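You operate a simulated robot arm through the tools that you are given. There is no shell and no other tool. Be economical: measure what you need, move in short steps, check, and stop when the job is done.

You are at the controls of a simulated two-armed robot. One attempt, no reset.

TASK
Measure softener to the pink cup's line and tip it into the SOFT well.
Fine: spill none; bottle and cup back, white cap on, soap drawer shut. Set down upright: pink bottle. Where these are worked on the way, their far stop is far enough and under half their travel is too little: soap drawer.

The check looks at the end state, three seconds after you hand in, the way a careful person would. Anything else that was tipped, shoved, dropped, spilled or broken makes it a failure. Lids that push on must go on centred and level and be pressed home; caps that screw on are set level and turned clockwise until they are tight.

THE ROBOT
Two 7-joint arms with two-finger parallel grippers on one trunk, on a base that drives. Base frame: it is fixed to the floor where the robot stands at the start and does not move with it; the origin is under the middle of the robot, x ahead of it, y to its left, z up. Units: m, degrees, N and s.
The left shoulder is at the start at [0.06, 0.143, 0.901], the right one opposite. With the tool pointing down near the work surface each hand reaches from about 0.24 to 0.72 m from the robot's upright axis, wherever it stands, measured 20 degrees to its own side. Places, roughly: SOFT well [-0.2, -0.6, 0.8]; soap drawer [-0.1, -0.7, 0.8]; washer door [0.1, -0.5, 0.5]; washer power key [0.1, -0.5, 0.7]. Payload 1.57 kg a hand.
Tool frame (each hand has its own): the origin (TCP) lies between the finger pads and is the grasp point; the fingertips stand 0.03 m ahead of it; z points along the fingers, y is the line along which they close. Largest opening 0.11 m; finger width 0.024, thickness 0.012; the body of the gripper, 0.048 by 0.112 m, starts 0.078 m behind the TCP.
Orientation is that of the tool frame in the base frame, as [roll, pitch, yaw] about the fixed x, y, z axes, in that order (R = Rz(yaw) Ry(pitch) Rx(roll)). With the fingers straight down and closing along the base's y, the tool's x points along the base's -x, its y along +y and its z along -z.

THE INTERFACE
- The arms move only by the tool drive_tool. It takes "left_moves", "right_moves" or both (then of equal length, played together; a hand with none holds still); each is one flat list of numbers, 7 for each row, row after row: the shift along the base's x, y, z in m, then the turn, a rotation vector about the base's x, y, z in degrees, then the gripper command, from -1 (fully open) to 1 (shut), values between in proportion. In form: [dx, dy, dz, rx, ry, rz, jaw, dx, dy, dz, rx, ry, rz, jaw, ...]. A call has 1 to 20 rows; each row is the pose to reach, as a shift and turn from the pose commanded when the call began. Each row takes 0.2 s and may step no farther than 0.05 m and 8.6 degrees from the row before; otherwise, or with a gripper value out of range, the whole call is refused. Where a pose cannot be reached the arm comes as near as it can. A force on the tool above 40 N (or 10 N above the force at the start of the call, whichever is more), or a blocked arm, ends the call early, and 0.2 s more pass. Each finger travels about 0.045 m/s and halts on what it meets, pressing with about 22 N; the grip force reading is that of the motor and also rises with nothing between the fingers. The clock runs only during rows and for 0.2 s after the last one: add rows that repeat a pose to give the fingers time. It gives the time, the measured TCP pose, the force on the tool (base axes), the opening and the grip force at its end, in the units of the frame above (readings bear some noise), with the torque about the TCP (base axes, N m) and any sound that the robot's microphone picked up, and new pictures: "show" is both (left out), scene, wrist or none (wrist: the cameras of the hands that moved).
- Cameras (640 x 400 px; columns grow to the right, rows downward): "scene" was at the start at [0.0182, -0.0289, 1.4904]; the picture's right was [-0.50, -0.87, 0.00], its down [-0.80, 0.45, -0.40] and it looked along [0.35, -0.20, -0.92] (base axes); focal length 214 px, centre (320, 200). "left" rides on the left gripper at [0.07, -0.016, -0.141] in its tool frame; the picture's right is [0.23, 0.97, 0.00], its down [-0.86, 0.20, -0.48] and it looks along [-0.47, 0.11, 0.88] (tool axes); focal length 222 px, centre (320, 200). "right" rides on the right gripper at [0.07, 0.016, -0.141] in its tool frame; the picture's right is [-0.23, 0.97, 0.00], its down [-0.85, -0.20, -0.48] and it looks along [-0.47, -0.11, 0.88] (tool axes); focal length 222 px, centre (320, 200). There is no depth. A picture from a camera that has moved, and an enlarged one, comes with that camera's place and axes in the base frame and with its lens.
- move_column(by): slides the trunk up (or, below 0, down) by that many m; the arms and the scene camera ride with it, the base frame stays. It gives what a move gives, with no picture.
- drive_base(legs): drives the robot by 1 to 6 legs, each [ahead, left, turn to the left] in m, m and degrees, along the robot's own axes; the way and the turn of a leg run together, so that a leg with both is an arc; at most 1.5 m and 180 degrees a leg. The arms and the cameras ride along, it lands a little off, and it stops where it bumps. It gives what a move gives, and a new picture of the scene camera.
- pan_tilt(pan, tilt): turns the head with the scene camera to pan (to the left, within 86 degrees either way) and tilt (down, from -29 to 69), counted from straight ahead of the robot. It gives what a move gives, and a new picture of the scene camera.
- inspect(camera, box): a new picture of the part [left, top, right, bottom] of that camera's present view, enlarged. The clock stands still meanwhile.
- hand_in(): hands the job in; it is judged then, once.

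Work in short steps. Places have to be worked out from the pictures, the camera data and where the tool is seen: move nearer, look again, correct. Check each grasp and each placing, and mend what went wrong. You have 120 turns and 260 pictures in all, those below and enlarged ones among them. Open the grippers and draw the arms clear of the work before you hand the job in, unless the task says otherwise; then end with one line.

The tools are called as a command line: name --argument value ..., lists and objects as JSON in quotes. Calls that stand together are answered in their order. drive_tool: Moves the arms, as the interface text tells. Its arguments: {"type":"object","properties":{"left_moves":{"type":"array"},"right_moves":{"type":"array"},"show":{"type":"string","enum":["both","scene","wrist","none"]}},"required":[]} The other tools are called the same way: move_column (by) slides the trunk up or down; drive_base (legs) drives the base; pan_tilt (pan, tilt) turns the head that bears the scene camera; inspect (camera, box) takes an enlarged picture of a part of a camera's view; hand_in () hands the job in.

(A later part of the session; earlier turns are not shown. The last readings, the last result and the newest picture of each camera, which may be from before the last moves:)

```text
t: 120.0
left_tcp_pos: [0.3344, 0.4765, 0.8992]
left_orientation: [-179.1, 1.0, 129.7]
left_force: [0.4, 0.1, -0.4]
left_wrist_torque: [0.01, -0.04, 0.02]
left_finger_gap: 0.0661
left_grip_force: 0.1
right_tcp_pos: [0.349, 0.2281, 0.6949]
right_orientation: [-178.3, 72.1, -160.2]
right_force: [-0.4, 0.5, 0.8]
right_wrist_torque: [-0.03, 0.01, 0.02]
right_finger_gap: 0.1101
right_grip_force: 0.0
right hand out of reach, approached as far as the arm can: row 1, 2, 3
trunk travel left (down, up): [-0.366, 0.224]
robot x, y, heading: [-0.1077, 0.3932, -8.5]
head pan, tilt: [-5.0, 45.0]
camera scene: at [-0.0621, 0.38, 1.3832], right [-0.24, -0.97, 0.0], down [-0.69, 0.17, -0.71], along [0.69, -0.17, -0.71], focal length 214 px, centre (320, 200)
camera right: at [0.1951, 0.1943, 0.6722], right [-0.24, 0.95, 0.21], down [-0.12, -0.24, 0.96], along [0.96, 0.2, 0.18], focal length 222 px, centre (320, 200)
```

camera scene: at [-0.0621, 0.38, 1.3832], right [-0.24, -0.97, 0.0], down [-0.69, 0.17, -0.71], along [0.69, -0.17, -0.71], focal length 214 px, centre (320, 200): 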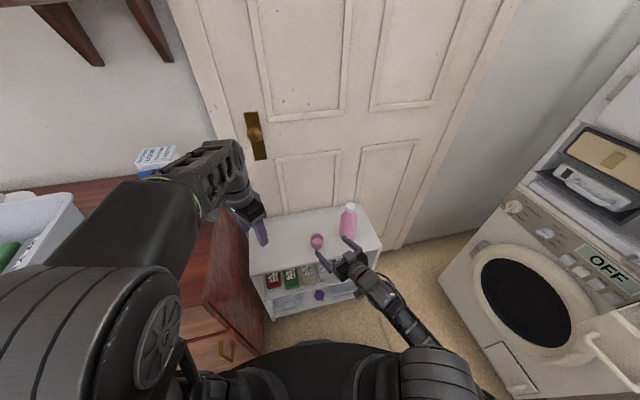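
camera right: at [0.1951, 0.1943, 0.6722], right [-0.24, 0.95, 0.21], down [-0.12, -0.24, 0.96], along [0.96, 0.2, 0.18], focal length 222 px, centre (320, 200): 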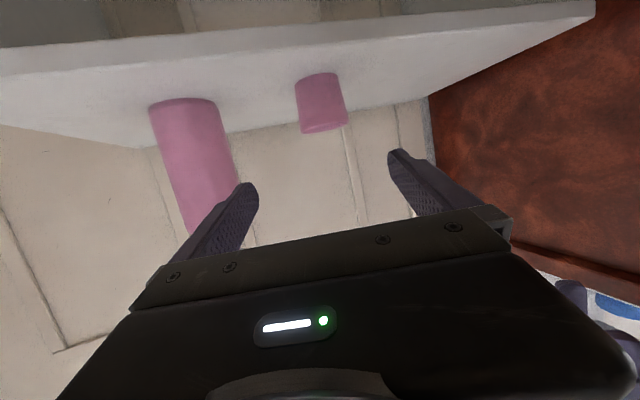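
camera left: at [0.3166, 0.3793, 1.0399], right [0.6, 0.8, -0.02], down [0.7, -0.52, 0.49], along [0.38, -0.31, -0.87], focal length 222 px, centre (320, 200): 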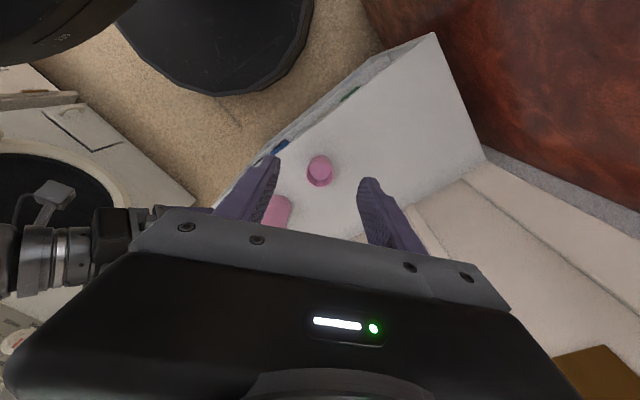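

The hand now points 18° below horizontal, closing level. I'll line up with the cup at [0.435,0.274], then advance along the tool axis to just short of it.

drive_tool --right_moves '[-0.003, 0.008, -0.02, 0, 0, 0, -1, -0.005, 0.016, -0.04, 0, 0, 0, -1, 0.016, 0.023, -0.047, 0, 0, 0, -1, 0.036, 0.03, -0.054, 0, 0, 0, -1]' --show "wrist"

inspect --camera "scene" --box '[270, 190, 400, 290]'

```text
t: 121.0
left_tcp_pos: [0.3338, 0.4754, 0.8995]
left_orientation: [-179.1, 1.0, 129.7]
left_force: [0.0, -0.2, -0.5]
left_wrist_torque: [-0.01, -0.03, -0.03]
left_finger_gap: 0.0661
left_grip_force: 0.0
right_tcp_pos: [0.3793, 0.223, 0.6521]
right_orientation: [180.0, 72.0, -161.0]
right_force: [0.3, 0.8, -0.5]
right_wrist_torque: [-0.04, -0.02, 0.02]
right_finger_gap: 0.11
right_grip_force: 0.0
right hand out of reach, approached as far as the arm can: row 1, 2, 3, 4
trunk travel left (down, up): [-0.366, 0.224]
robot x, y, heading: [-0.1111, 0.395, -8.7]
head pan, tilt: [-5.0, 45.0]
camera right: at [0.224, 0.188, 0.6295], right [-0.25, 0.94, 0.22], down [-0.12, -0.25, 0.96], along [0.96, 0.22, 0.17], focal length 222 px, centre (320, 200)
```

right: 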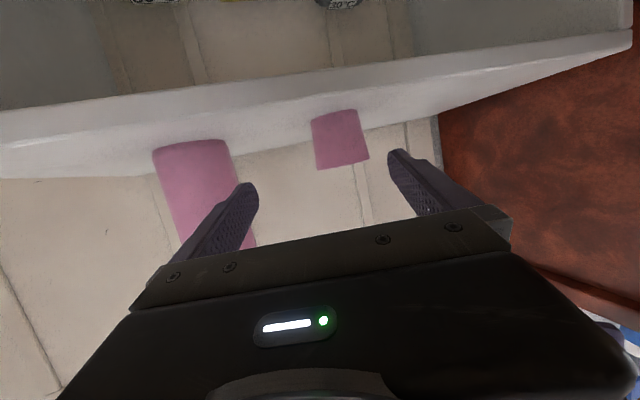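

```text
4.00 times, centred on (335, 240) of scene
camera zoom: at [-0.0622, 0.3795, 1.383], right [-0.24, -0.97, 0.0], down [-0.69, 0.17, -0.71], along [0.69, -0.17, -0.71], focal length 858 px, centre (260, 40)
```

zoom: 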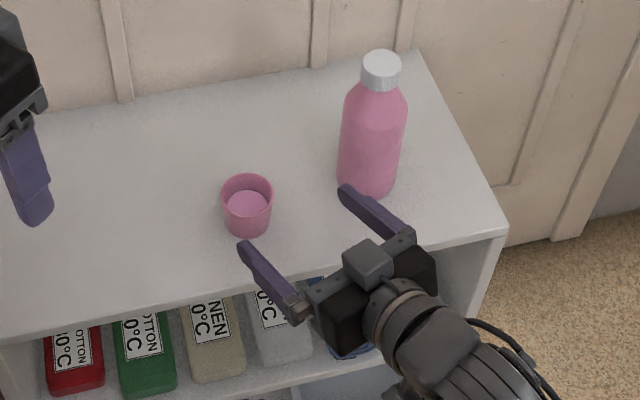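

The cup is 3 cm left of the hand's axis. I'll lower the trunk 2.7 cm and turn the base 5.5° left, which swings the hand forward-left, then check.

move_column --by -0.027

drive_base --legs '[[0, 0, 5.5]]'

inspect --camera "scene" --box '[270, 190, 400, 290]'

```text
t: 121.7
left_tcp_pos: [0.3347, 0.4747, 0.872]
left_orientation: [-179.1, 1.0, 129.7]
left_force: [0.3, -0.2, 0.1]
left_wrist_torque: [0.02, 0.0, -0.02]
left_finger_gap: 0.0657
left_grip_force: 0.1
right_tcp_pos: [0.3785, 0.2229, 0.6251]
right_orientation: [-179.9, 71.9, -161.0]
right_force: [0.2, 0.5, 0.2]
right_wrist_torque: [0.01, 0.02, -0.03]
right_finger_gap: 0.1099
right_grip_force: 0.1
trunk travel left (down, up): [-0.339, 0.251]
robot x, y, heading: [-0.1078, 0.3948, -8.6]
head pan, tilt: [-5.0, 45.0]
```

```text
t: 122.7
left_tcp_pos: [0.3248, 0.516, 0.8726]
left_orientation: [-179.0, 1.0, 135.3]
left_force: [-0.5, 0.4, -0.2]
left_wrist_torque: [-0.03, -0.01, -0.01]
left_finger_gap: 0.066
left_grip_force: 0.0
right_tcp_pos: [0.3921, 0.2701, 0.6242]
right_orientation: [-179.9, 71.9, -155.3]
right_force: [0.0, 0.3, -0.1]
right_wrist_torque: [0.01, 0.01, 0.02]
right_finger_gap: 0.1102
right_grip_force: 0.1
trunk travel left (down, up): [-0.339, 0.251]
robot x, y, heading: [-0.1092, 0.3946, -3.0]
head pan, tilt: [-5.0, 45.0]
camera scene: at [-0.0609, 0.3842, 1.3559], right [-0.14, -0.99, 0.0], down [-0.7, 0.1, -0.71], along [0.7, -0.1, -0.71], focal length 214 px, centre (320, 200)
```

scene: 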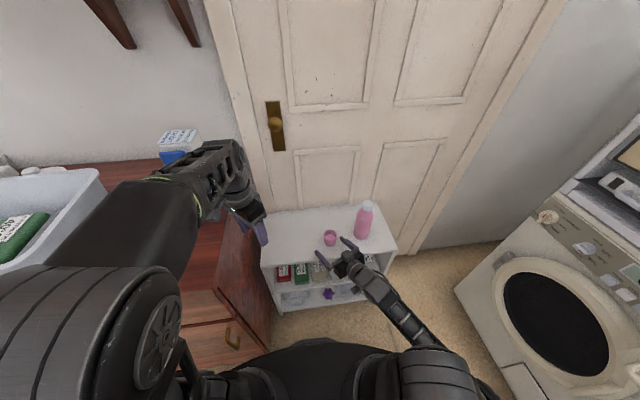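

```text
4.00 times, centred on (335, 240) of scene
camera zoom: at [-0.0609, 0.3842, 1.3559], right [-0.14, -0.99, 0.0], down [-0.7, 0.1, -0.71], along [0.7, -0.1, -0.71], focal length 858 px, centre (260, 40)
```

zoom: 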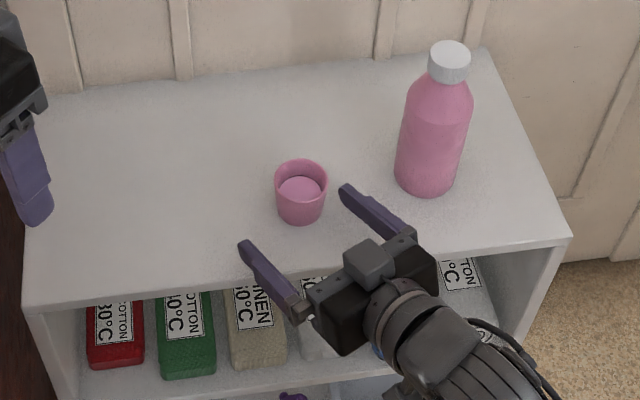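

Cup at [0.4365,0.272], TCP at [0.392,0.270]. Driving 3.9 cm ahead will centre the cup between the fingers.

drive_base --legs '[[0.039, 0.002, 0]]'

inspect --camera "scene" --box '[270, 190, 400, 290]'

```text
t: 123.5
left_tcp_pos: [0.3651, 0.5179, 0.8713]
left_orientation: [-179.1, 1.0, 135.3]
left_force: [-0.6, -0.3, -0.7]
left_wrist_torque: [0.0, 0.0, 0.0]
left_finger_gap: 0.0662
left_grip_force: 0.0
right_tcp_pos: [0.4323, 0.27, 0.6239]
right_orientation: [-180.0, 71.9, -155.5]
right_force: [1.2, -0.5, 0.3]
right_wrist_torque: [-0.01, 0.0, 0.03]
right_finger_gap: 0.1101
right_grip_force: 0.0
trunk travel left (down, up): [-0.339, 0.251]
robot x, y, heading: [-0.071, 0.3935, -3.1]
head pan, tilt: [-5.0, 45.0]
camera scene: at [-0.0216, 0.3841, 1.3559], right [-0.14, -0.99, 0.0], down [-0.7, 0.1, -0.71], along [0.7, -0.1, -0.71], focal length 214 px, centre (320, 200)
```

scene: 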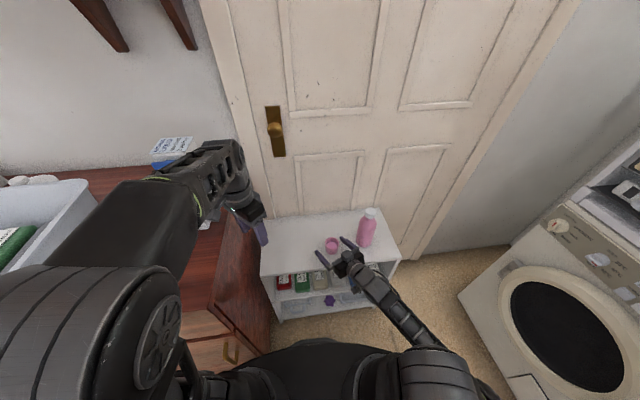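

```text
4.00 times, centred on (335, 240) of scene
camera zoom: at [-0.0216, 0.3841, 1.3559], right [-0.14, -0.99, 0.0], down [-0.7, 0.1, -0.71], along [0.7, -0.1, -0.71], focal length 858 px, centre (260, 40)
```

zoom: 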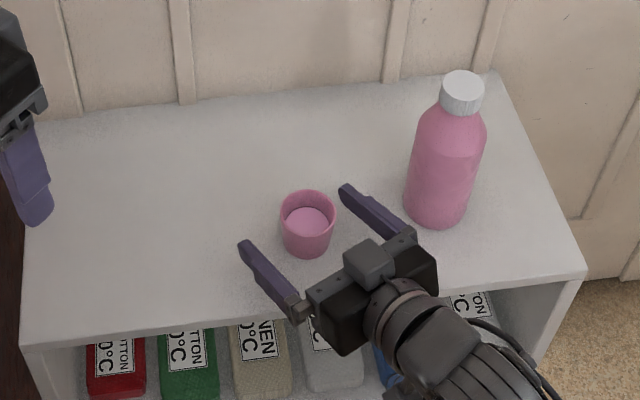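

Cup is between the pads, about 2.6 cm inside the fingertips. I'll close gently.

drive_tool --right_moves '[0, 0, 0, 0, 0, 0, -0.6, 0, 0, 0, 0, 0, 0, -0.2, 0, 0, 0, 0, 0, 0, 0.1, 0, 0, 0, 0, 0, 0, 0.3, 0, 0, 0, 0, 0, 0, 0.3, 0, 0, 0, 0, 0, 0, 0.3]' --show "none"

inspect --camera "scene" --box '[290, 215, 370, 275]'

```text
t: 124.9
left_tcp_pos: [0.3648, 0.5171, 0.873]
left_orientation: [-179.0, 1.0, 135.3]
left_force: [0.9, -0.1, -0.4]
left_wrist_torque: [-0.04, -0.06, 0.04]
left_finger_gap: 0.066
left_grip_force: 0.0
right_tcp_pos: [0.4313, 0.2702, 0.6257]
right_orientation: [-179.9, 71.9, -155.5]
right_force: [0.6, -0.7, 0.1]
right_wrist_torque: [-0.05, -0.03, 0.0]
right_finger_gap: 0.0529
right_grip_force: 22.1
trunk travel left (down, up): [-0.339, 0.251]
robot x, y, heading: [-0.0692, 0.3932, -3.0]
head pan, tilt: [-5.0, 45.0]
```

```text
6.67 times, centred on (330, 245) of scene
camera zoom: at [-0.0219, 0.3841, 1.3559], right [-0.14, -0.99, 0.0], down [-0.7, 0.1, -0.71], along [0.7, -0.1, -0.71], focal length 1430 px, centre (253, -100)
```

zoom: 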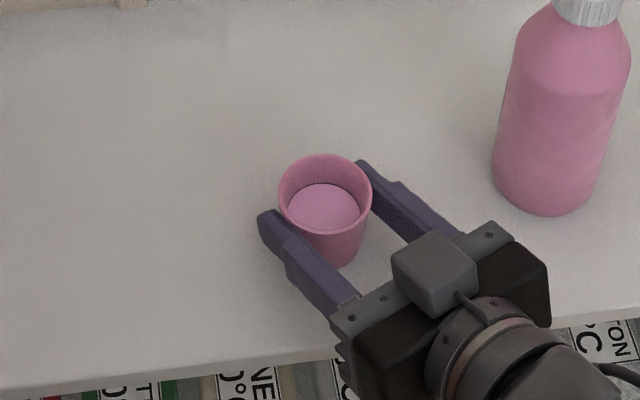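

Cup gripped at 53 mm. I'll raise it 25 cm with the trunk, straight up, to pouring height.

move_column --by 0.245

drive_base --legs '[[-0.25, -0.06, 0]]'

inspect --camera "scene" --box '[270, 180, 430, 300]'

```text
t: 127.5
left_tcp_pos: [0.3642, 0.5175, 1.1182]
left_orientation: [-179.0, 1.0, 135.4]
left_force: [-0.3, -0.1, 0.2]
left_wrist_torque: [-0.01, -0.01, -0.02]
left_finger_gap: 0.0659
left_grip_force: 0.0
right_tcp_pos: [0.4315, 0.2698, 0.8694]
right_orientation: [-180.0, 72.0, -155.3]
right_force: [-0.5, -1.4, -0.4]
right_wrist_torque: [-0.01, -0.01, -0.02]
right_finger_gap: 0.0528
right_grip_force: 21.9
trunk travel left (down, up): [-0.584, 0.006]
robot x, y, heading: [-0.0679, 0.3912, -3.2]
head pan, tilt: [-5.0, 45.0]
```

```text
t: 129.3
left_tcp_pos: [0.1144, 0.4703, 1.117]
left_orientation: [-179.1, 1.0, 135.2]
left_force: [0.5, 0.0, 0.5]
left_wrist_torque: [-0.02, -0.02, -0.03]
left_finger_gap: 0.066
left_grip_force: 0.0
right_tcp_pos: [0.1821, 0.2226, 0.8691]
right_orientation: [180.0, 72.0, -155.4]
right_force: [0.3, 0.5, -0.4]
right_wrist_torque: [-0.01, 0.03, 0.01]
right_finger_gap: 0.0525
right_grip_force: 21.9
trunk travel left (down, up): [-0.584, 0.006]
robot x, y, heading: [-0.3166, 0.344, -2.8]
head pan, tilt: [-5.0, 45.0]
camera scene: at [-0.2729, 0.3369, 1.601], right [-0.14, -0.99, 0.0], down [-0.7, 0.1, -0.71], along [0.7, -0.1, -0.71], focal length 214 px, centre (320, 200)
```

scene: 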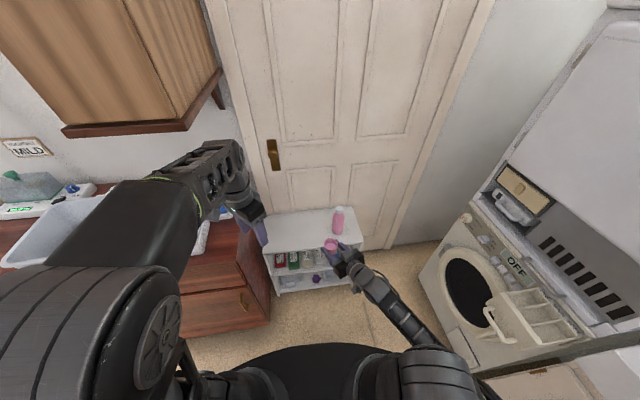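

```text
3.33 times, centred on (350, 240) of scene
camera zoom: at [-0.2729, 0.3369, 1.601], right [-0.14, -0.99, 0.0], down [-0.7, 0.1, -0.71], along [0.7, -0.1, -0.71], focal length 715 px, centre (220, 67)
```

zoom: 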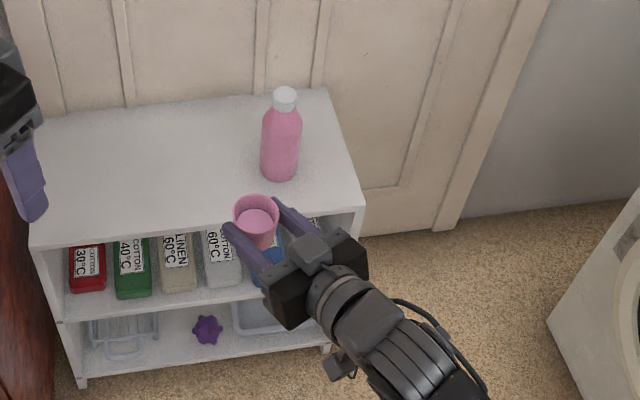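

The liquid is calm. I'll turn right to face the washer here, in two legs.

drive_base --legs '[[0, 0, -43.5], [0, 0, -43.5]]'

inspect --camera "scene" --box '[180, 120, 420, 290]'

```text
t: 133.7
left_tcp_pos: [-0.1726, -0.0795, 1.1184]
left_orientation: [-179.1, 1.0, 48.4]
left_force: [-0.3, -0.7, -0.5]
left_wrist_torque: [-0.02, -0.01, 0.01]
left_finger_gap: 0.0659
left_grip_force: 0.0
right_tcp_pos: [-0.416, -0.1605, 0.8698]
right_orientation: [180.0, 72.0, 117.7]
right_force: [-0.8, -0.2, -0.3]
right_wrist_torque: [0.01, 0.01, 0.0]
right_finger_gap: 0.0523
right_grip_force: 22.6
trunk travel left (down, up): [-0.584, 0.006]
robot x, y, heading: [-0.3188, 0.3482, -90.3]
head pan, tilt: [-5.0, 45.0]
camera scene: at [-0.3296, 0.2959, 1.6009], right [-1.0, 0.09, 0.0], down [0.06, 0.7, -0.71], along [-0.06, -0.7, -0.71], focal length 214 px, centre (320, 200)
```

scene: 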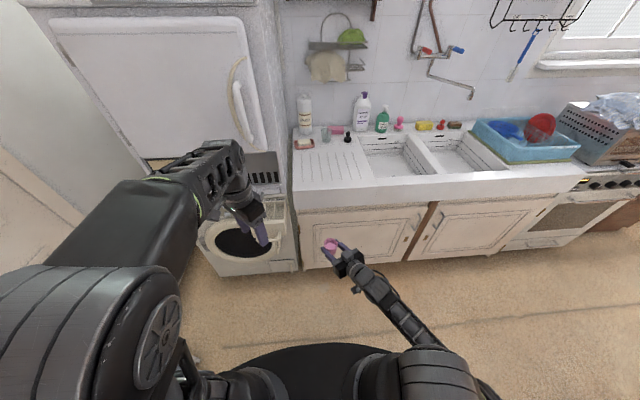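

```text
2.35 times, centred on (300, 205) of scene
camera zoom: at [-0.3296, 0.2959, 1.6009], right [-1.0, 0.09, 0.0], down [0.06, 0.7, -0.71], along [-0.06, -0.7, -0.71], focal length 505 px, centre (367, 188)
```

zoom: 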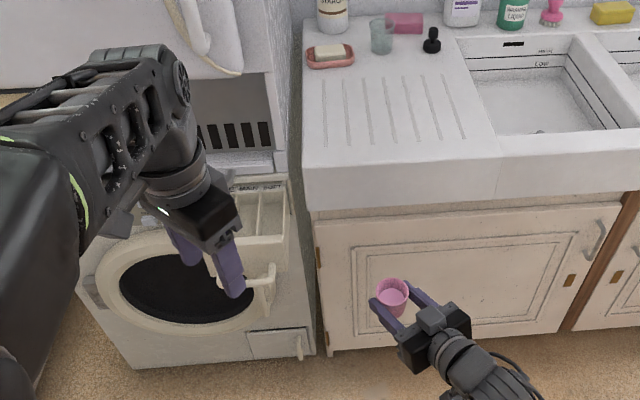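

The way is clear. I'll strafe left first, then advance partway toward the drawer.

drive_base --legs '[[0, 0.271, 0], [0.15, 0, 0]]'

inspect --camera "scene" --box '[220, 130, 420, 280]'

inspect --camera "left" --box '[0, 0, 640, 400]'

```text
t: 136.6
left_tcp_pos: [0.101, -0.2311, 1.1172]
left_orientation: [-179.0, 0.8, 48.4]
left_force: [0.3, -1.2, -1.1]
left_wrist_torque: [0.03, -0.01, -0.01]
left_finger_gap: 0.066
left_grip_force: 0.0
right_tcp_pos: [-0.1426, -0.3125, 0.8703]
right_orientation: [-180.0, 71.9, 117.7]
right_force: [0.1, -1.1, -0.1]
right_wrist_torque: [-0.01, -0.01, 0.01]
right_finger_gap: 0.0522
right_grip_force: 21.4
trunk travel left (down, up): [-0.584, 0.006]
robot x, y, heading: [-0.0446, 0.1909, -90.0]
head pan, tilt: [-5.0, 45.0]
camera scene: at [-0.0564, 0.1431, 1.6009], right [-1.0, 0.09, 0.0], down [0.06, 0.71, -0.71], along [-0.06, -0.7, -0.71], focal length 214 px, centre (320, 200)
```

scene: 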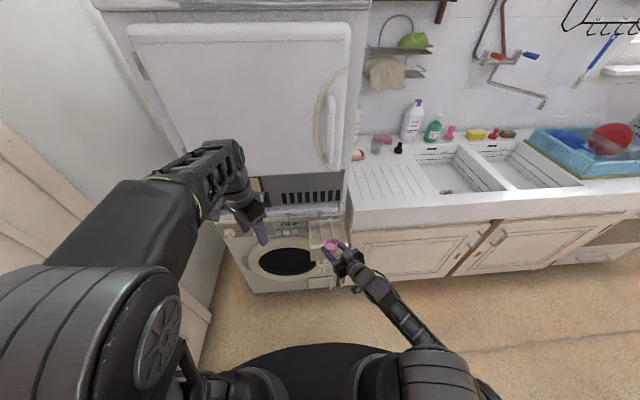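

```text
2.67 times, centred on (320, 205) of scene
camera zoom: at [-0.0564, 0.1431, 1.6009], right [-1.0, 0.09, 0.0], down [0.06, 0.71, -0.71], along [-0.06, -0.7, -0.71], focal length 572 px, centre (320, 187)
```

zoom: 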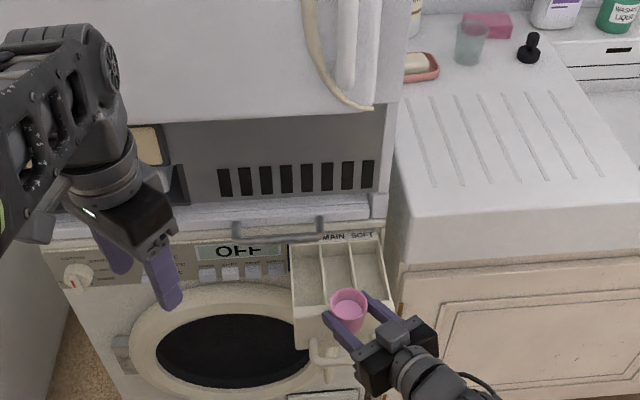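

```text
1.00 times, centred on (320, 200) of left
camera zoom: at [0.1385, -0.1673, 1.2576], right [0.88, -0.48, -0.02], down [-0.41, -0.77, 0.49], along [-0.25, -0.42, -0.87], focal length 222 px, centre (320, 200)
```

zoom: 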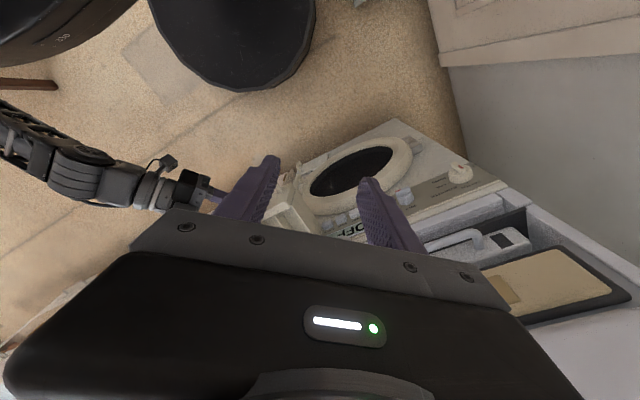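

The SOFT well spans x -0.214..-0.165, y -0.49..-0.383 at rim z≈0.81. I'll place the cup centre at about [-0.157,-0.415], so that rolling it right puts its lip over the well's middle.

drive_base --legs '[[0.102, -0.0145, 0]]'

inspect --camera "scene" --box '[260, 160, 400, 260]'

```text
t: 137.8
left_tcp_pos: [0.0883, -0.3339, 1.1162]
left_orientation: [-179.1, 0.9, 48.5]
left_force: [0.0, -1.0, -0.2]
left_wrist_torque: [0.04, 0.03, 0.0]
left_finger_gap: 0.066
left_grip_force: 0.1
right_tcp_pos: [-0.1566, -0.4145, 0.869]
right_orientation: [179.9, 71.9, 117.7]
right_force: [-0.8, -0.4, -1.6]
right_wrist_torque: [0.0, 0.02, 0.04]
right_finger_gap: 0.0519
right_grip_force: 21.9
trunk travel left (down, up): [-0.584, 0.006]
robot x, y, heading: [-0.0604, 0.0964, -89.8]
head pan, tilt: [-5.0, 45.0]
camera scene: at [-0.071, 0.041, 1.6008], right [-1.0, 0.09, 0.0], down [0.06, 0.71, -0.71], along [-0.06, -0.7, -0.71], focal length 214 px, centre (320, 200)
```

scene: 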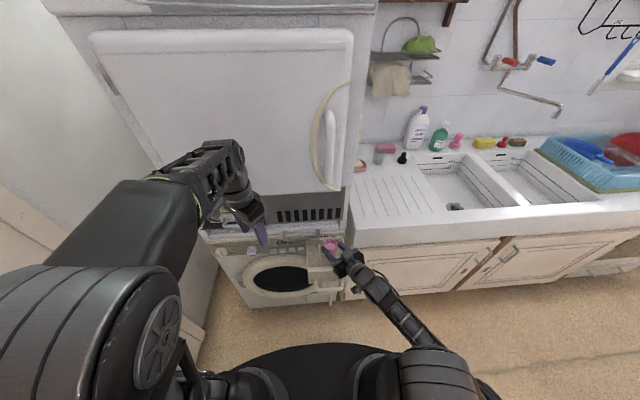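

```text
4.00 times, centred on (330, 210) of scene
camera zoom: at [-0.071, 0.041, 1.6008], right [-1.0, 0.09, 0.0], down [0.06, 0.71, -0.71], along [-0.06, -0.7, -0.71], focal length 858 px, centre (280, 160)
```

zoom: 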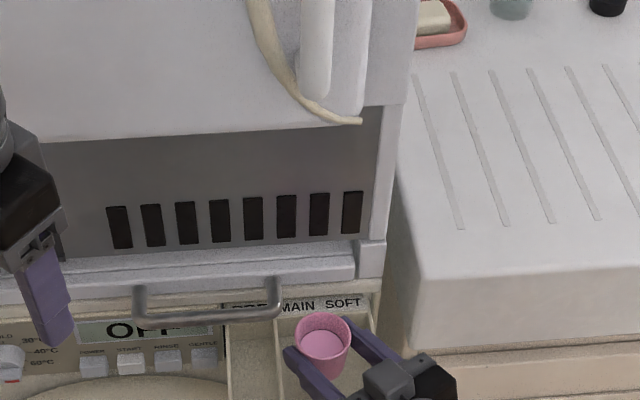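

Positioned. I'll start rolling the cup to the right by 32° and check that the arm follows in place.

drive_tool --right_moves '[0, 0, 0, 3.7, -7.1, 0, 0.3, 0, 0, 0, 7.4, -14.2, 0, 0.3, 0, 0, 0, 11, -21.3, 0, 0.3, 0, 0, 0, 14.7, -28.4, 0, 0.3]' --show "none"

inspect --camera "scene" --box '[290, 210, 380, 280]'

```text
t: 138.8
left_tcp_pos: [0.0871, -0.3311, 1.116]
left_orientation: [-179.1, 1.0, 48.5]
left_force: [0.6, 0.0, 0.1]
left_wrist_torque: [0.0, 0.03, 0.01]
left_finger_gap: 0.0661
left_grip_force: 0.1
right_tcp_pos: [-0.1566, -0.4132, 0.8692]
right_orientation: [116.0, 53.9, 58.9]
right_force: [0.8, 0.1, -0.1]
right_wrist_torque: [0.07, 0.02, -0.01]
right_finger_gap: 0.0523
right_grip_force: 22.4
trunk travel left (down, up): [-0.584, 0.006]
robot x, y, heading: [-0.0641, 0.0944, -89.9]
head pan, tilt: [-5.0, 45.0]
```

```text
5.71 times, centred on (335, 245) of scene
camera zoom: at [-0.0708, 0.0431, 1.6009], right [-1.0, 0.09, 0.0], down [0.06, 0.7, -0.71], along [-0.06, -0.7, -0.71], focal length 1226 px, centre (234, -57)
```

zoom: 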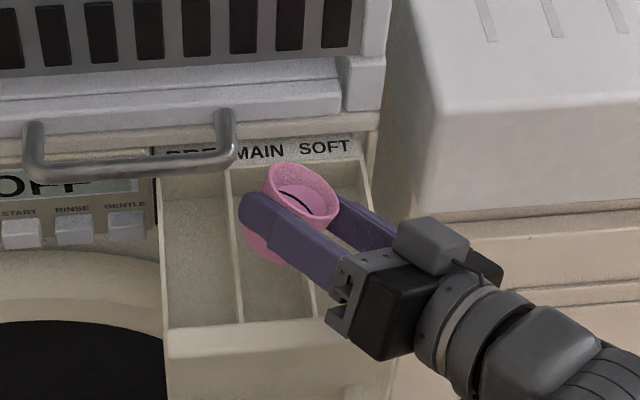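

The arm follows perfectly and the lip is over the SOFT well, at x≈-0.185. I'll roll on slowly to about 62°.

drive_tool --right_moves '[0, 0, 0, 2.3, -4.4, 0, 0.3, 0, 0, 0, 4.6, -8.9, 0, 0.3, 0, 0, 0, 6.9, -13.3, 0, 0.3, 0, 0, 0, 9.2, -17.7, 0, 0.3, 0, 0, 0, 11.5, -22.1, 0, 0.3, 0, 0, 0, 13.8, -26.6, 0, 0.3]' --show "none"

inspect --camera "scene" --box '[290, 210, 380, 280]'

```text
t: 140.2
left_tcp_pos: [0.0871, -0.3331, 1.1162]
left_orientation: [-179.1, 1.0, 48.4]
left_force: [-0.2, -0.8, -0.1]
left_wrist_torque: [-0.03, -0.01, 0.02]
left_finger_gap: 0.0661
left_grip_force: 0.0
right_tcp_pos: [-0.1571, -0.4132, 0.869]
right_orientation: [99.1, 26.7, 47.6]
right_force: [-0.1, -0.6, -1.0]
right_wrist_torque: [-0.04, 0.01, 0.0]
right_finger_gap: 0.0521
right_grip_force: 22.1
trunk travel left (down, up): [-0.584, 0.006]
robot x, y, heading: [-0.0562, 0.0925, -90.0]
head pan, tilt: [-5.0, 45.0]
```

```text
5.71 times, centred on (335, 245) of scene
camera zoom: at [-0.0707, 0.043, 1.6009], right [-1.0, 0.09, 0.0], down [0.06, 0.7, -0.71], along [-0.06, -0.7, -0.71], focal length 1226 px, centre (234, -57)
```

zoom: 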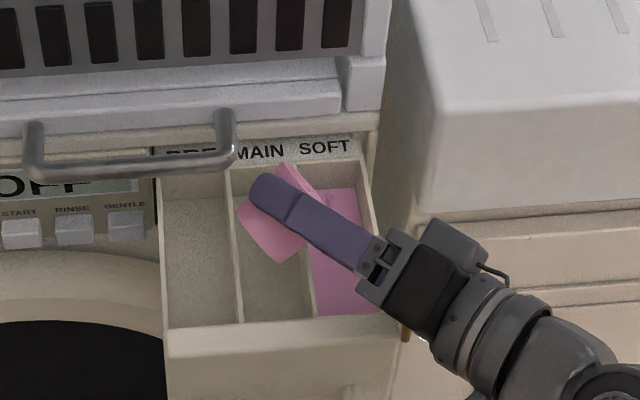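

Softener is pouring into the SOFT well only. I'll continue rolling to about 120°, edging toward the well's middle, and hold to drain.

drive_tool --right_moves '[-0.001, -0.001, 0, 2.7, -5.1, 0, 0.3, -0.002, -0.001, 0, 5.3, -10.3, 0, 0.3, -0.004, -0.002, 0, 8, -15.4, 0, 0.3, -0.006, -0.003, 0, 10.7, -20.6, 0, 0.3, -0.008, -0.004, 0, 13.3, -25.7, 0, 0.3, -0.01, -0.005, 0, 16, -30.8, 0, 0.3, -0.012, -0.006, 0, 18.7, -36, 0, 0.3, -0.014, -0.007, 0, 21.4, -41.1, 0, 0.3, -0.016, -0.008, 0, 24, -46.3, 0, 0.3, -0.018, -0.009, 0, 26.7, -51.4, 0, 0.3, -0.018, -0.009, 0, 26.7, -51.4, 0, 0.3, -0.018, -0.009, 0, 26.7, -51.4, 0, 0.3, -0.018, -0.009, 0, 26.7, -51.4, 0, 0.3]' --show "wrist"

inspect --camera "scene" --box '[290, 210, 380, 280]'

```text
t: 140.9
left_tcp_pos: [0.0849, -0.3332, 1.1177]
left_orientation: [-179.1, 1.0, 48.4]
left_force: [-0.3, 0.1, 0.6]
left_wrist_torque: [0.01, 0.04, -0.01]
left_finger_gap: 0.066
left_grip_force: 0.0
right_tcp_pos: [-0.1661, -0.4182, 0.872]
right_orientation: [94.4, 14.9, 45.1]
right_force: [-8.9, -1.2, 6.5]
right_wrist_torque: [0.35, 0.73, 0.64]
right_finger_gap: 0.0517
right_grip_force: 22.5
trunk travel left (down, up): [-0.584, 0.006]
robot x, y, heading: [-0.0596, 0.0947, -90.0]
head pan, tilt: [-5.0, 45.0]
stopped in row 3 (right hand): the force on the tool passed its limit (the readings are from after the stop); the commanded pose is now the measured one
camera right: at [-0.2145, -0.2661, 0.8803], right [0.07, -0.03, 1.0], down [-0.96, -0.27, 0.06], along [0.26, -0.96, -0.05], focal length 222 px, centre (320, 200)
```

right: 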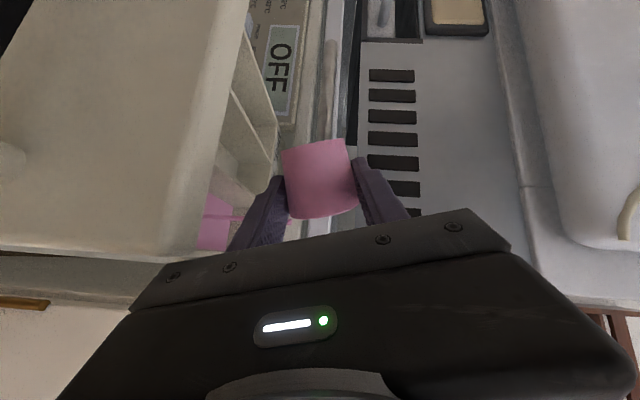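

```text
5.71 times, centred on (335, 245) of scene
camera zoom: at [-0.0712, 0.0428, 1.6008], right [-1.0, 0.09, 0.0], down [0.06, 0.7, -0.71], along [-0.06, -0.7, -0.71], focal length 1226 px, centre (234, -57)
```

zoom: 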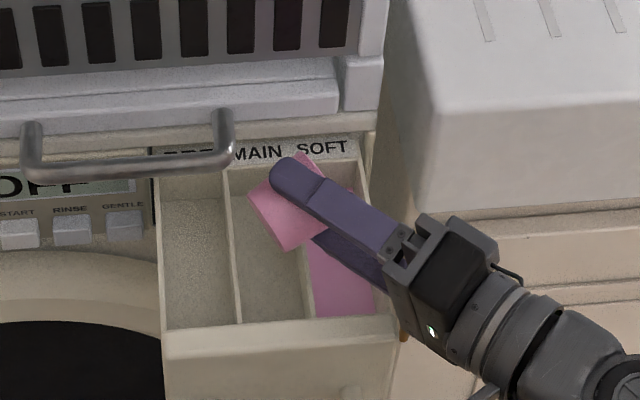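

The gripper body's lower edge touched the drawer's corner; the torque fits that. The liquid is all in SOFT. I'll lift 2.5 cm and finish the roll to about 120°.

drive_tool --right_moves '[0, 0, 0.012, 0, 0, 0, 0.3, 0, 0, 0.025, 0, 0, 0, 0.3, -0.001, -0.001, 0.025, 2.7, -5.1, 0, 0.3, -0.003, -0.001, 0.025, 5.3, -10.3, 0, 0.3, -0.004, -0.002, 0.025, 8, -15.4, 0, 0.3, -0.006, -0.003, 0.025, 10.7, -20.6, 0, 0.3, -0.008, -0.004, 0.025, 13.3, -25.7, 0, 0.3, -0.01, -0.005, 0.025, 16, -30.8, 0, 0.3, -0.011, -0.006, 0.025, 18.7, -36, 0, 0.3, -0.011, -0.006, 0.025, 21.4, -41.1, 0, 0.3, -0.011, -0.006, 0.025, 21.4, -41.1, 0, 0.3, -0.011, -0.006, 0.025, 21.4, -41.1, 0, 0.3, -0.011, -0.006, 0.025, 21.4, -41.1, 0, 0.3]' --show "none"

inspect --camera "scene" --box '[290, 210, 380, 280]'

inspect --camera "right" --box '[160, 80, 480, 280]'

```text
t: 143.7
left_tcp_pos: [0.0862, -0.3318, 1.1185]
left_orientation: [-179.1, 1.0, 48.5]
left_force: [-0.4, 0.8, 1.1]
left_wrist_torque: [0.0, 0.01, 0.01]
left_finger_gap: 0.0656
left_grip_force: 0.0
right_tcp_pos: [-0.1746, -0.4231, 0.8971]
right_orientation: [79.6, -29.4, 47.4]
right_force: [-0.3, 0.0, -0.4]
right_wrist_torque: [0.04, 0.03, -0.01]
right_finger_gap: 0.0517
right_grip_force: 21.8
trunk travel left (down, up): [-0.584, 0.006]
robot x, y, heading: [-0.0569, 0.092, -90.0]
head pan, tilt: [-5.0, 45.0]
```

```text
5.71 times, centred on (335, 245) of scene
camera zoom: at [-0.0713, 0.043, 1.6009], right [-1.0, 0.09, 0.0], down [0.06, 0.7, -0.71], along [-0.06, -0.7, -0.71], focal length 1226 px, centre (234, -57)
```

zoom: 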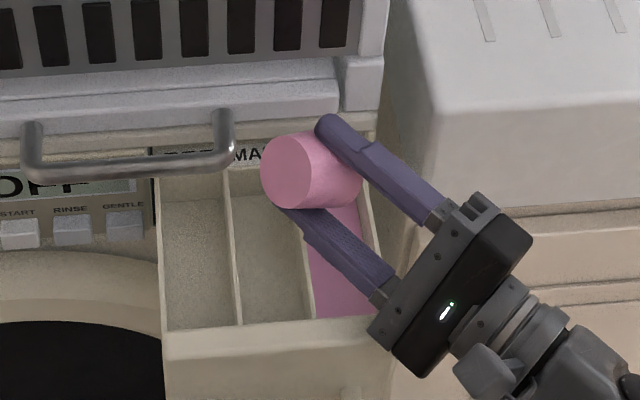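

```text
2.00 times, centred on (320, 180) of right
camera zoom: at [-0.2369, -0.278, 0.9229], right [-0.58, -0.37, 0.72], down [-0.73, -0.15, -0.67], along [0.36, -0.92, -0.18], focal length 444 px, centre (320, 240)
```

zoom: 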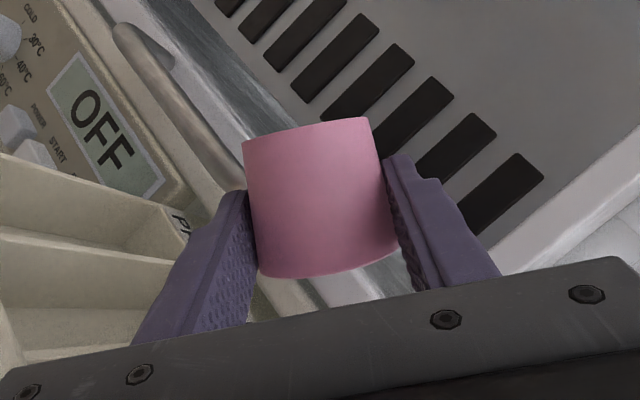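

The cup should be empty; all the softener is in SOFT. I'll roll it back upright at this height.

drive_tool --right_moves '[0.001, 0, 0, -3.9, 7.5, 0, 0.3, 0.002, 0.001, 0, -7.9, 15, 0, 0.3, 0.003, 0.001, 0, -11.8, 22.6, 0, 0.3, 0.004, 0.002, 0, -15.7, 30.1, 0, 0.3, 0.005, 0.002, 0, -19.7, 37.6, 0, 0.3, 0.006, 0.003, 0, -23.6, 45.1, 0, 0.3, 0.007, 0.003, 0, -27.5, 52.7, 0, 0.3, 0.008, 0.004, 0, -31.4, 60.2, 0, 0.3, 0.009, 0.004, 0, -35.4, 67.7, 0, 0.3, 0.01, 0.005, 0, -39.3, 75.3, 0, 0.3, 0.011, 0.005, 0, -43.2, 82.8, 0, 0.3, 0.011, 0.006, 0, -47.2, 90.3, 0, 0.3, 0.011, 0.006, 0, -51.1, 97.9, 0, 0.3, 0.011, 0.006, 0, -54.7, 105.4, 0, 0.3]' --show "none"

inspect --camera "scene" --box '[290, 210, 380, 280]'

```text
t: 146.7
left_tcp_pos: [0.0866, -0.3322, 1.1176]
left_orientation: [-179.2, 1.0, 48.4]
left_force: [-0.6, -0.3, -0.1]
left_wrist_torque: [0.02, 0.02, 0.03]
left_finger_gap: 0.0658
left_grip_force: 0.2
right_tcp_pos: [-0.1647, -0.4172, 0.8972]
right_orientation: [172.9, 72.6, 111.1]
right_force: [0.0, -0.3, -0.5]
right_wrist_torque: [-0.04, -0.02, -0.01]
right_finger_gap: 0.0516
right_grip_force: 21.8
trunk travel left (down, up): [-0.584, 0.006]
robot x, y, heading: [-0.0648, 0.0938, -89.8]
head pan, tilt: [-5.0, 45.0]
```

```text
5.71 times, centred on (335, 245) of scene
camera zoom: at [-0.0707, 0.0428, 1.6009], right [-1.0, 0.09, 0.0], down [0.06, 0.7, -0.71], along [-0.06, -0.7, -0.71], focal length 1226 px, centre (234, -57)
```

zoom: 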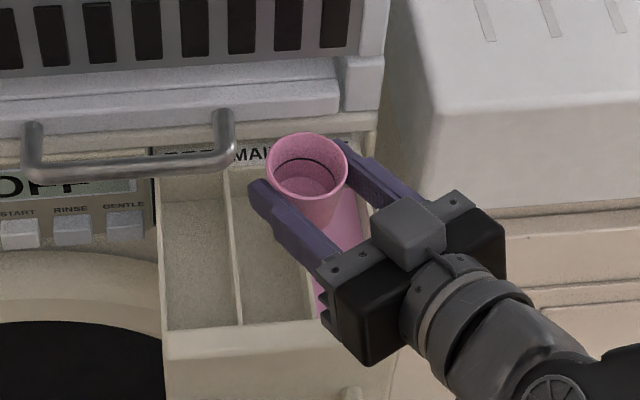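

The cup is empty. I'll carry it back by reversing the route: back off, shift right and turn toward the shelf.

drive_base --legs '[[-0.25, 0, 0], [0, -0.26, 0], [0, 0, 43.5], [0, 0, 43.5]]'

```text
t: 154.0
left_tcp_pos: [0.1117, 0.4699, 1.1172]
left_orientation: [-179.2, 0.9, 135.3]
left_force: [0.2, 0.4, 0.4]
left_wrist_torque: [-0.02, -0.01, 0.04]
left_finger_gap: 0.0658
left_grip_force: 0.0
right_tcp_pos: [0.1831, 0.2141, 0.8963]
right_orientation: [172.6, 72.7, -162.4]
right_force: [0.1, -0.4, -0.3]
right_wrist_torque: [-0.01, -0.01, 0.02]
right_finger_gap: 0.0515
right_grip_force: 21.8
trunk travel left (down, up): [-0.584, 0.006]
robot x, y, heading: [-0.3213, 0.3468, -3.0]
head pan, tilt: [-5.0, 45.0]
camera scene: at [-0.2743, 0.336, 1.6009], right [-0.14, -0.99, 0.0], down [-0.7, 0.1, -0.71], along [0.7, -0.1, -0.71], focal length 214 px, centre (320, 200)
```

scene: 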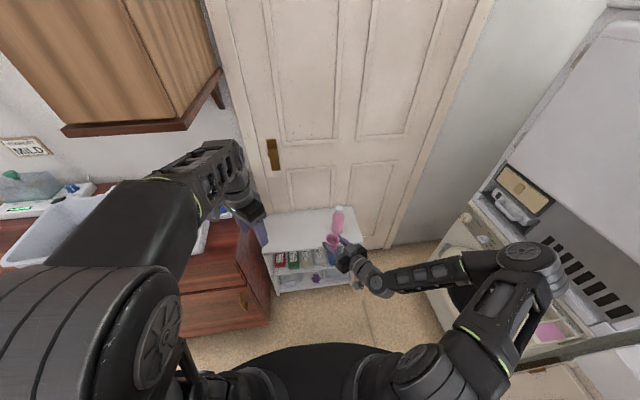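

The cup is 2° off level from the rolls. I'll correct that and bring the arm down 2.5 cm, then drive to above the cup's original spot.

drive_tool --right_moves '[0, 0, -0.012, -1, -0.5, 0, 0.3, 0, 0, -0.025, -2, -0.9, 0, 0.3]' --show "none"

drive_base --legs '[[0.243, 0.069, 0]]'

inspect --camera "scene" --box '[270, 180, 430, 300]'

```text
t: 154.6
left_tcp_pos: [0.1123, 0.4693, 1.1165]
left_orientation: [-179.1, 1.0, 135.4]
left_force: [0.5, -0.4, 0.7]
left_wrist_torque: [0.02, -0.01, 0.01]
left_finger_gap: 0.066
left_grip_force: 0.1
right_tcp_pos: [0.1825, 0.2153, 0.8709]
right_orientation: [-179.9, 72.7, -155.3]
right_force: [0.4, 1.1, -0.4]
right_wrist_torque: [0.0, 0.02, -0.02]
right_finger_gap: 0.0516
right_grip_force: 21.3
trunk travel left (down, up): [-0.584, 0.006]
robot x, y, heading: [-0.3219, 0.3447, -3.2]
head pan, tilt: [-5.0, 45.0]
```

```text
t: 156.4
left_tcp_pos: [0.358, 0.5224, 1.1169]
left_orientation: [-179.1, 1.0, 135.2]
left_force: [-0.6, 0.3, -0.3]
left_wrist_torque: [0.0, 0.02, -0.01]
left_finger_gap: 0.0659
left_grip_force: 0.0
right_tcp_pos: [0.4283, 0.2681, 0.872]
right_orientation: [179.6, 72.8, -155.7]
right_force: [0.1, 0.1, -1.7]
right_wrist_torque: [0.01, -0.01, 0.01]
right_finger_gap: 0.0516
right_grip_force: 21.8
trunk travel left (down, up): [-0.584, 0.006]
robot x, y, heading: [-0.0724, 0.3994, -3.1]
head pan, tilt: [-5.0, 45.0]
camera scene: at [-0.0283, 0.3887, 1.6009], right [-0.14, -0.99, 0.0], down [-0.7, 0.1, -0.71], along [0.7, -0.1, -0.71], focal length 214 px, centre (320, 200)
```

scene: 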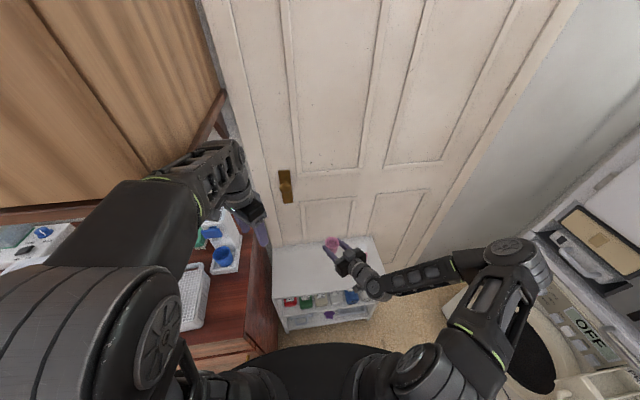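

```text
3.33 times, centred on (350, 240) of scene
camera zoom: at [-0.0283, 0.3887, 1.6009], right [-0.14, -0.99, 0.0], down [-0.7, 0.1, -0.71], along [0.7, -0.1, -0.71], focal length 715 px, centre (220, 67)
```

zoom: 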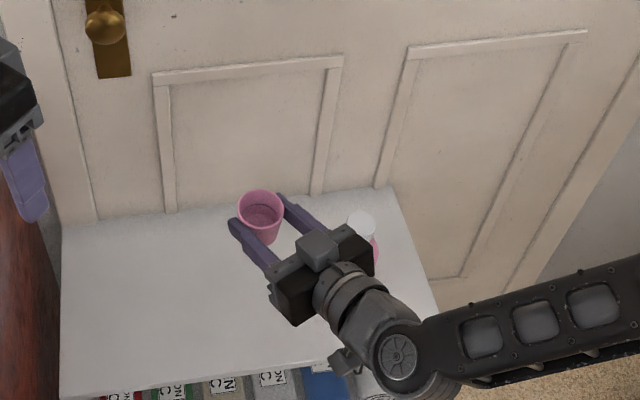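

Position matches the original within 3 mm and the cup is level and empty. I'll lower the trunk most of the way.

move_column --by -0.24

inspect --camera "scene" --box '[270, 200, 400, 290]'

```text
t: 158.9
left_tcp_pos: [0.3566, 0.5245, 0.8764]
left_orientation: [-179.1, 0.9, 135.2]
left_force: [0.1, -1.1, -0.6]
left_wrist_torque: [-0.01, -0.01, -0.05]
left_finger_gap: 0.0662
left_grip_force: 0.0
right_tcp_pos: [0.4282, 0.2702, 0.6317]
right_orientation: [179.9, 72.7, -155.4]
right_force: [-0.6, -0.9, 0.4]
right_wrist_torque: [-0.01, 0.0, 0.01]
right_finger_gap: 0.0517
right_grip_force: 22.0
trunk travel left (down, up): [-0.344, 0.246]
robot x, y, heading: [-0.0743, 0.4003, -3.0]
head pan, tilt: [-5.0, 45.0]
```

```text
4.44 times, centred on (335, 245) of scene
camera zoom: at [-0.0287, 0.3909, 1.361], right [-0.14, -0.99, 0.0], down [-0.7, 0.1, -0.71], along [0.7, -0.1, -0.71], focal length 953 px, centre (253, 0)
```

zoom: 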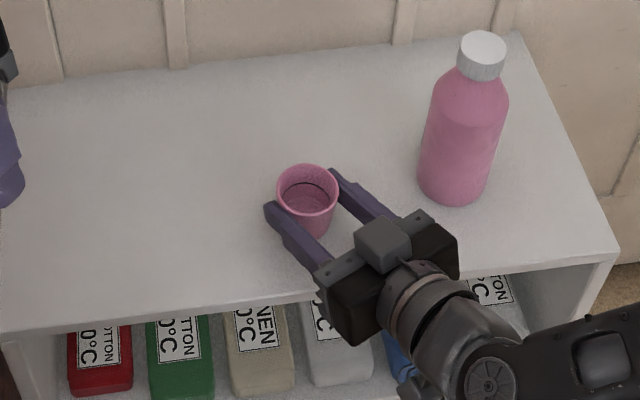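

Almost down. I'll lower 6 mm more and check the force.

move_column --by -0.006

```text
t: 159.4
left_tcp_pos: [0.3581, 0.5226, 0.8725]
left_orientation: [-179.1, 1.0, 135.3]
left_force: [0.0, -0.5, 0.8]
left_wrist_torque: [-0.01, 0.0, -0.03]
left_finger_gap: 0.0657
left_grip_force: 0.1
right_tcp_pos: [0.429, 0.2702, 0.6259]
right_orientation: [179.9, 72.7, -155.4]
right_force: [0.8, 0.4, -0.1]
right_wrist_torque: [0.02, 0.0, 0.0]
right_finger_gap: 0.0514
right_grip_force: 22.4
trunk travel left (down, up): [-0.338, 0.252]
robot x, y, heading: [-0.0741, 0.3979, -3.1]
head pan, tilt: [-5.0, 45.0]
```

No contact yet, so I'll go down another 3 mm.

move_column --by -0.003

inspect --camera "right" --box '[160, 0, 480, 200]'

```text
t: 160.0
left_tcp_pos: [0.356, 0.5242, 0.869]
left_orientation: [-179.1, 1.0, 135.2]
left_force: [0.2, 0.1, 0.5]
left_wrist_torque: [0.0, 0.01, -0.01]
left_finger_gap: 0.0659
left_grip_force: 0.1
right_tcp_pos: [0.4279, 0.2697, 0.6235]
right_orientation: [-179.7, 72.9, -155.1]
right_force: [0.0, -0.2, 9.9]
right_wrist_torque: [-0.2, -0.06, -0.01]
right_finger_gap: 0.0516
right_grip_force: 21.8
trunk travel left (down, up): [-0.335, 0.255]
robot x, y, heading: [-0.0752, 0.398, -3.0]
head pan, tilt: [-5.0, 45.0]
```

```text
2.00 times, centred on (320, 100) of right
camera zoom: at [0.2784, 0.2206, 0.5997], right [-0.35, 0.91, 0.22], down [-0.1, -0.27, 0.96], along [0.93, 0.31, 0.19], focal length 444 px, centre (320, 400)
```

zoom: 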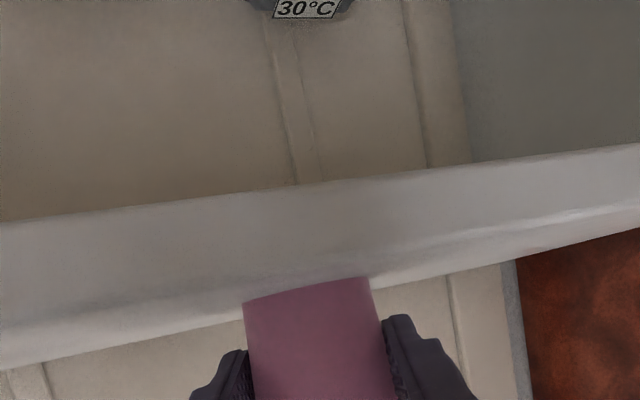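

The cup now rests on the shelf (9.9 N up). I'll open the gripper slowly and back the base straight out along the fingers.

drive_tool --right_moves '[0, 0, 0, 0, 0, 0, 0, 0, 0, 0, 0, 0, 0, -0.3, 0, 0, 0, 0, 0, 0, -0.7, 0, 0, 0, 0, 0, 0, -1, 0, 0, 0, 0, 0, 0, -1]' --show "none"

drive_base --legs '[[-0.12, -0.055, 0]]'

inspect --camera "scene" --box '[250, 190, 410, 290]'

```text
t: 161.2
left_tcp_pos: [0.3582, 0.5228, 0.8685]
left_orientation: [-179.2, 1.0, 135.3]
left_force: [-0.5, -0.5, -0.5]
left_wrist_torque: [-0.01, 0.02, -0.01]
left_finger_gap: 0.0659
left_grip_force: 0.0
right_tcp_pos: [0.4285, 0.2705, 0.6228]
right_orientation: [179.8, 72.7, -155.4]
right_force: [-0.4, -0.1, -0.1]
right_wrist_torque: [0.0, 0.04, 0.01]
right_finger_gap: 0.11
right_grip_force: 0.0
trunk travel left (down, up): [-0.335, 0.255]
robot x, y, heading: [-0.0773, 0.401, -3.1]
head pan, tilt: [-5.0, 45.0]
```

```text
t: 162.5
left_tcp_pos: [0.2356, 0.476, 0.8684]
left_orientation: [-179.1, 1.0, 135.2]
left_force: [0.6, 0.0, -0.5]
left_wrist_torque: [-0.02, -0.01, 0.01]
left_finger_gap: 0.066
left_grip_force: 0.1
right_tcp_pos: [0.3046, 0.2225, 0.624]
right_orientation: [179.8, 72.7, -155.5]
right_force: [-0.4, -0.4, 0.2]
right_wrist_torque: [0.02, -0.01, -0.01]
right_finger_gap: 0.1102
right_grip_force: 0.0
trunk travel left (down, up): [-0.335, 0.255]
robot x, y, heading: [-0.1957, 0.3526, -3.2]
head pan, tilt: [-5.0, 45.0]
camera scene: at [-0.152, 0.3426, 1.352], right [-0.14, -0.99, 0.0], down [-0.7, 0.1, -0.71], along [0.7, -0.1, -0.71], focal length 214 px, centre (320, 200)
```

scene: 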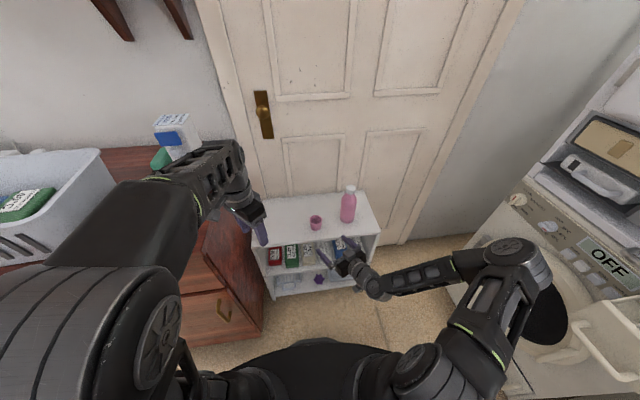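

```text
4.00 times, centred on (330, 240) of scene
camera zoom: at [-0.152, 0.3426, 1.352], right [-0.14, -0.99, 0.0], down [-0.7, 0.1, -0.71], along [0.7, -0.1, -0.71], focal length 858 px, centre (280, 40)
```

zoom: 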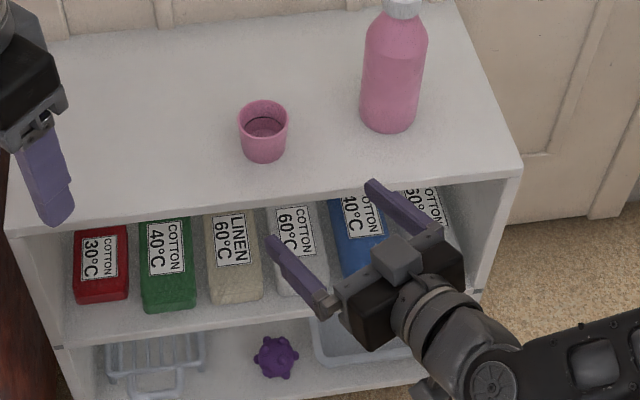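

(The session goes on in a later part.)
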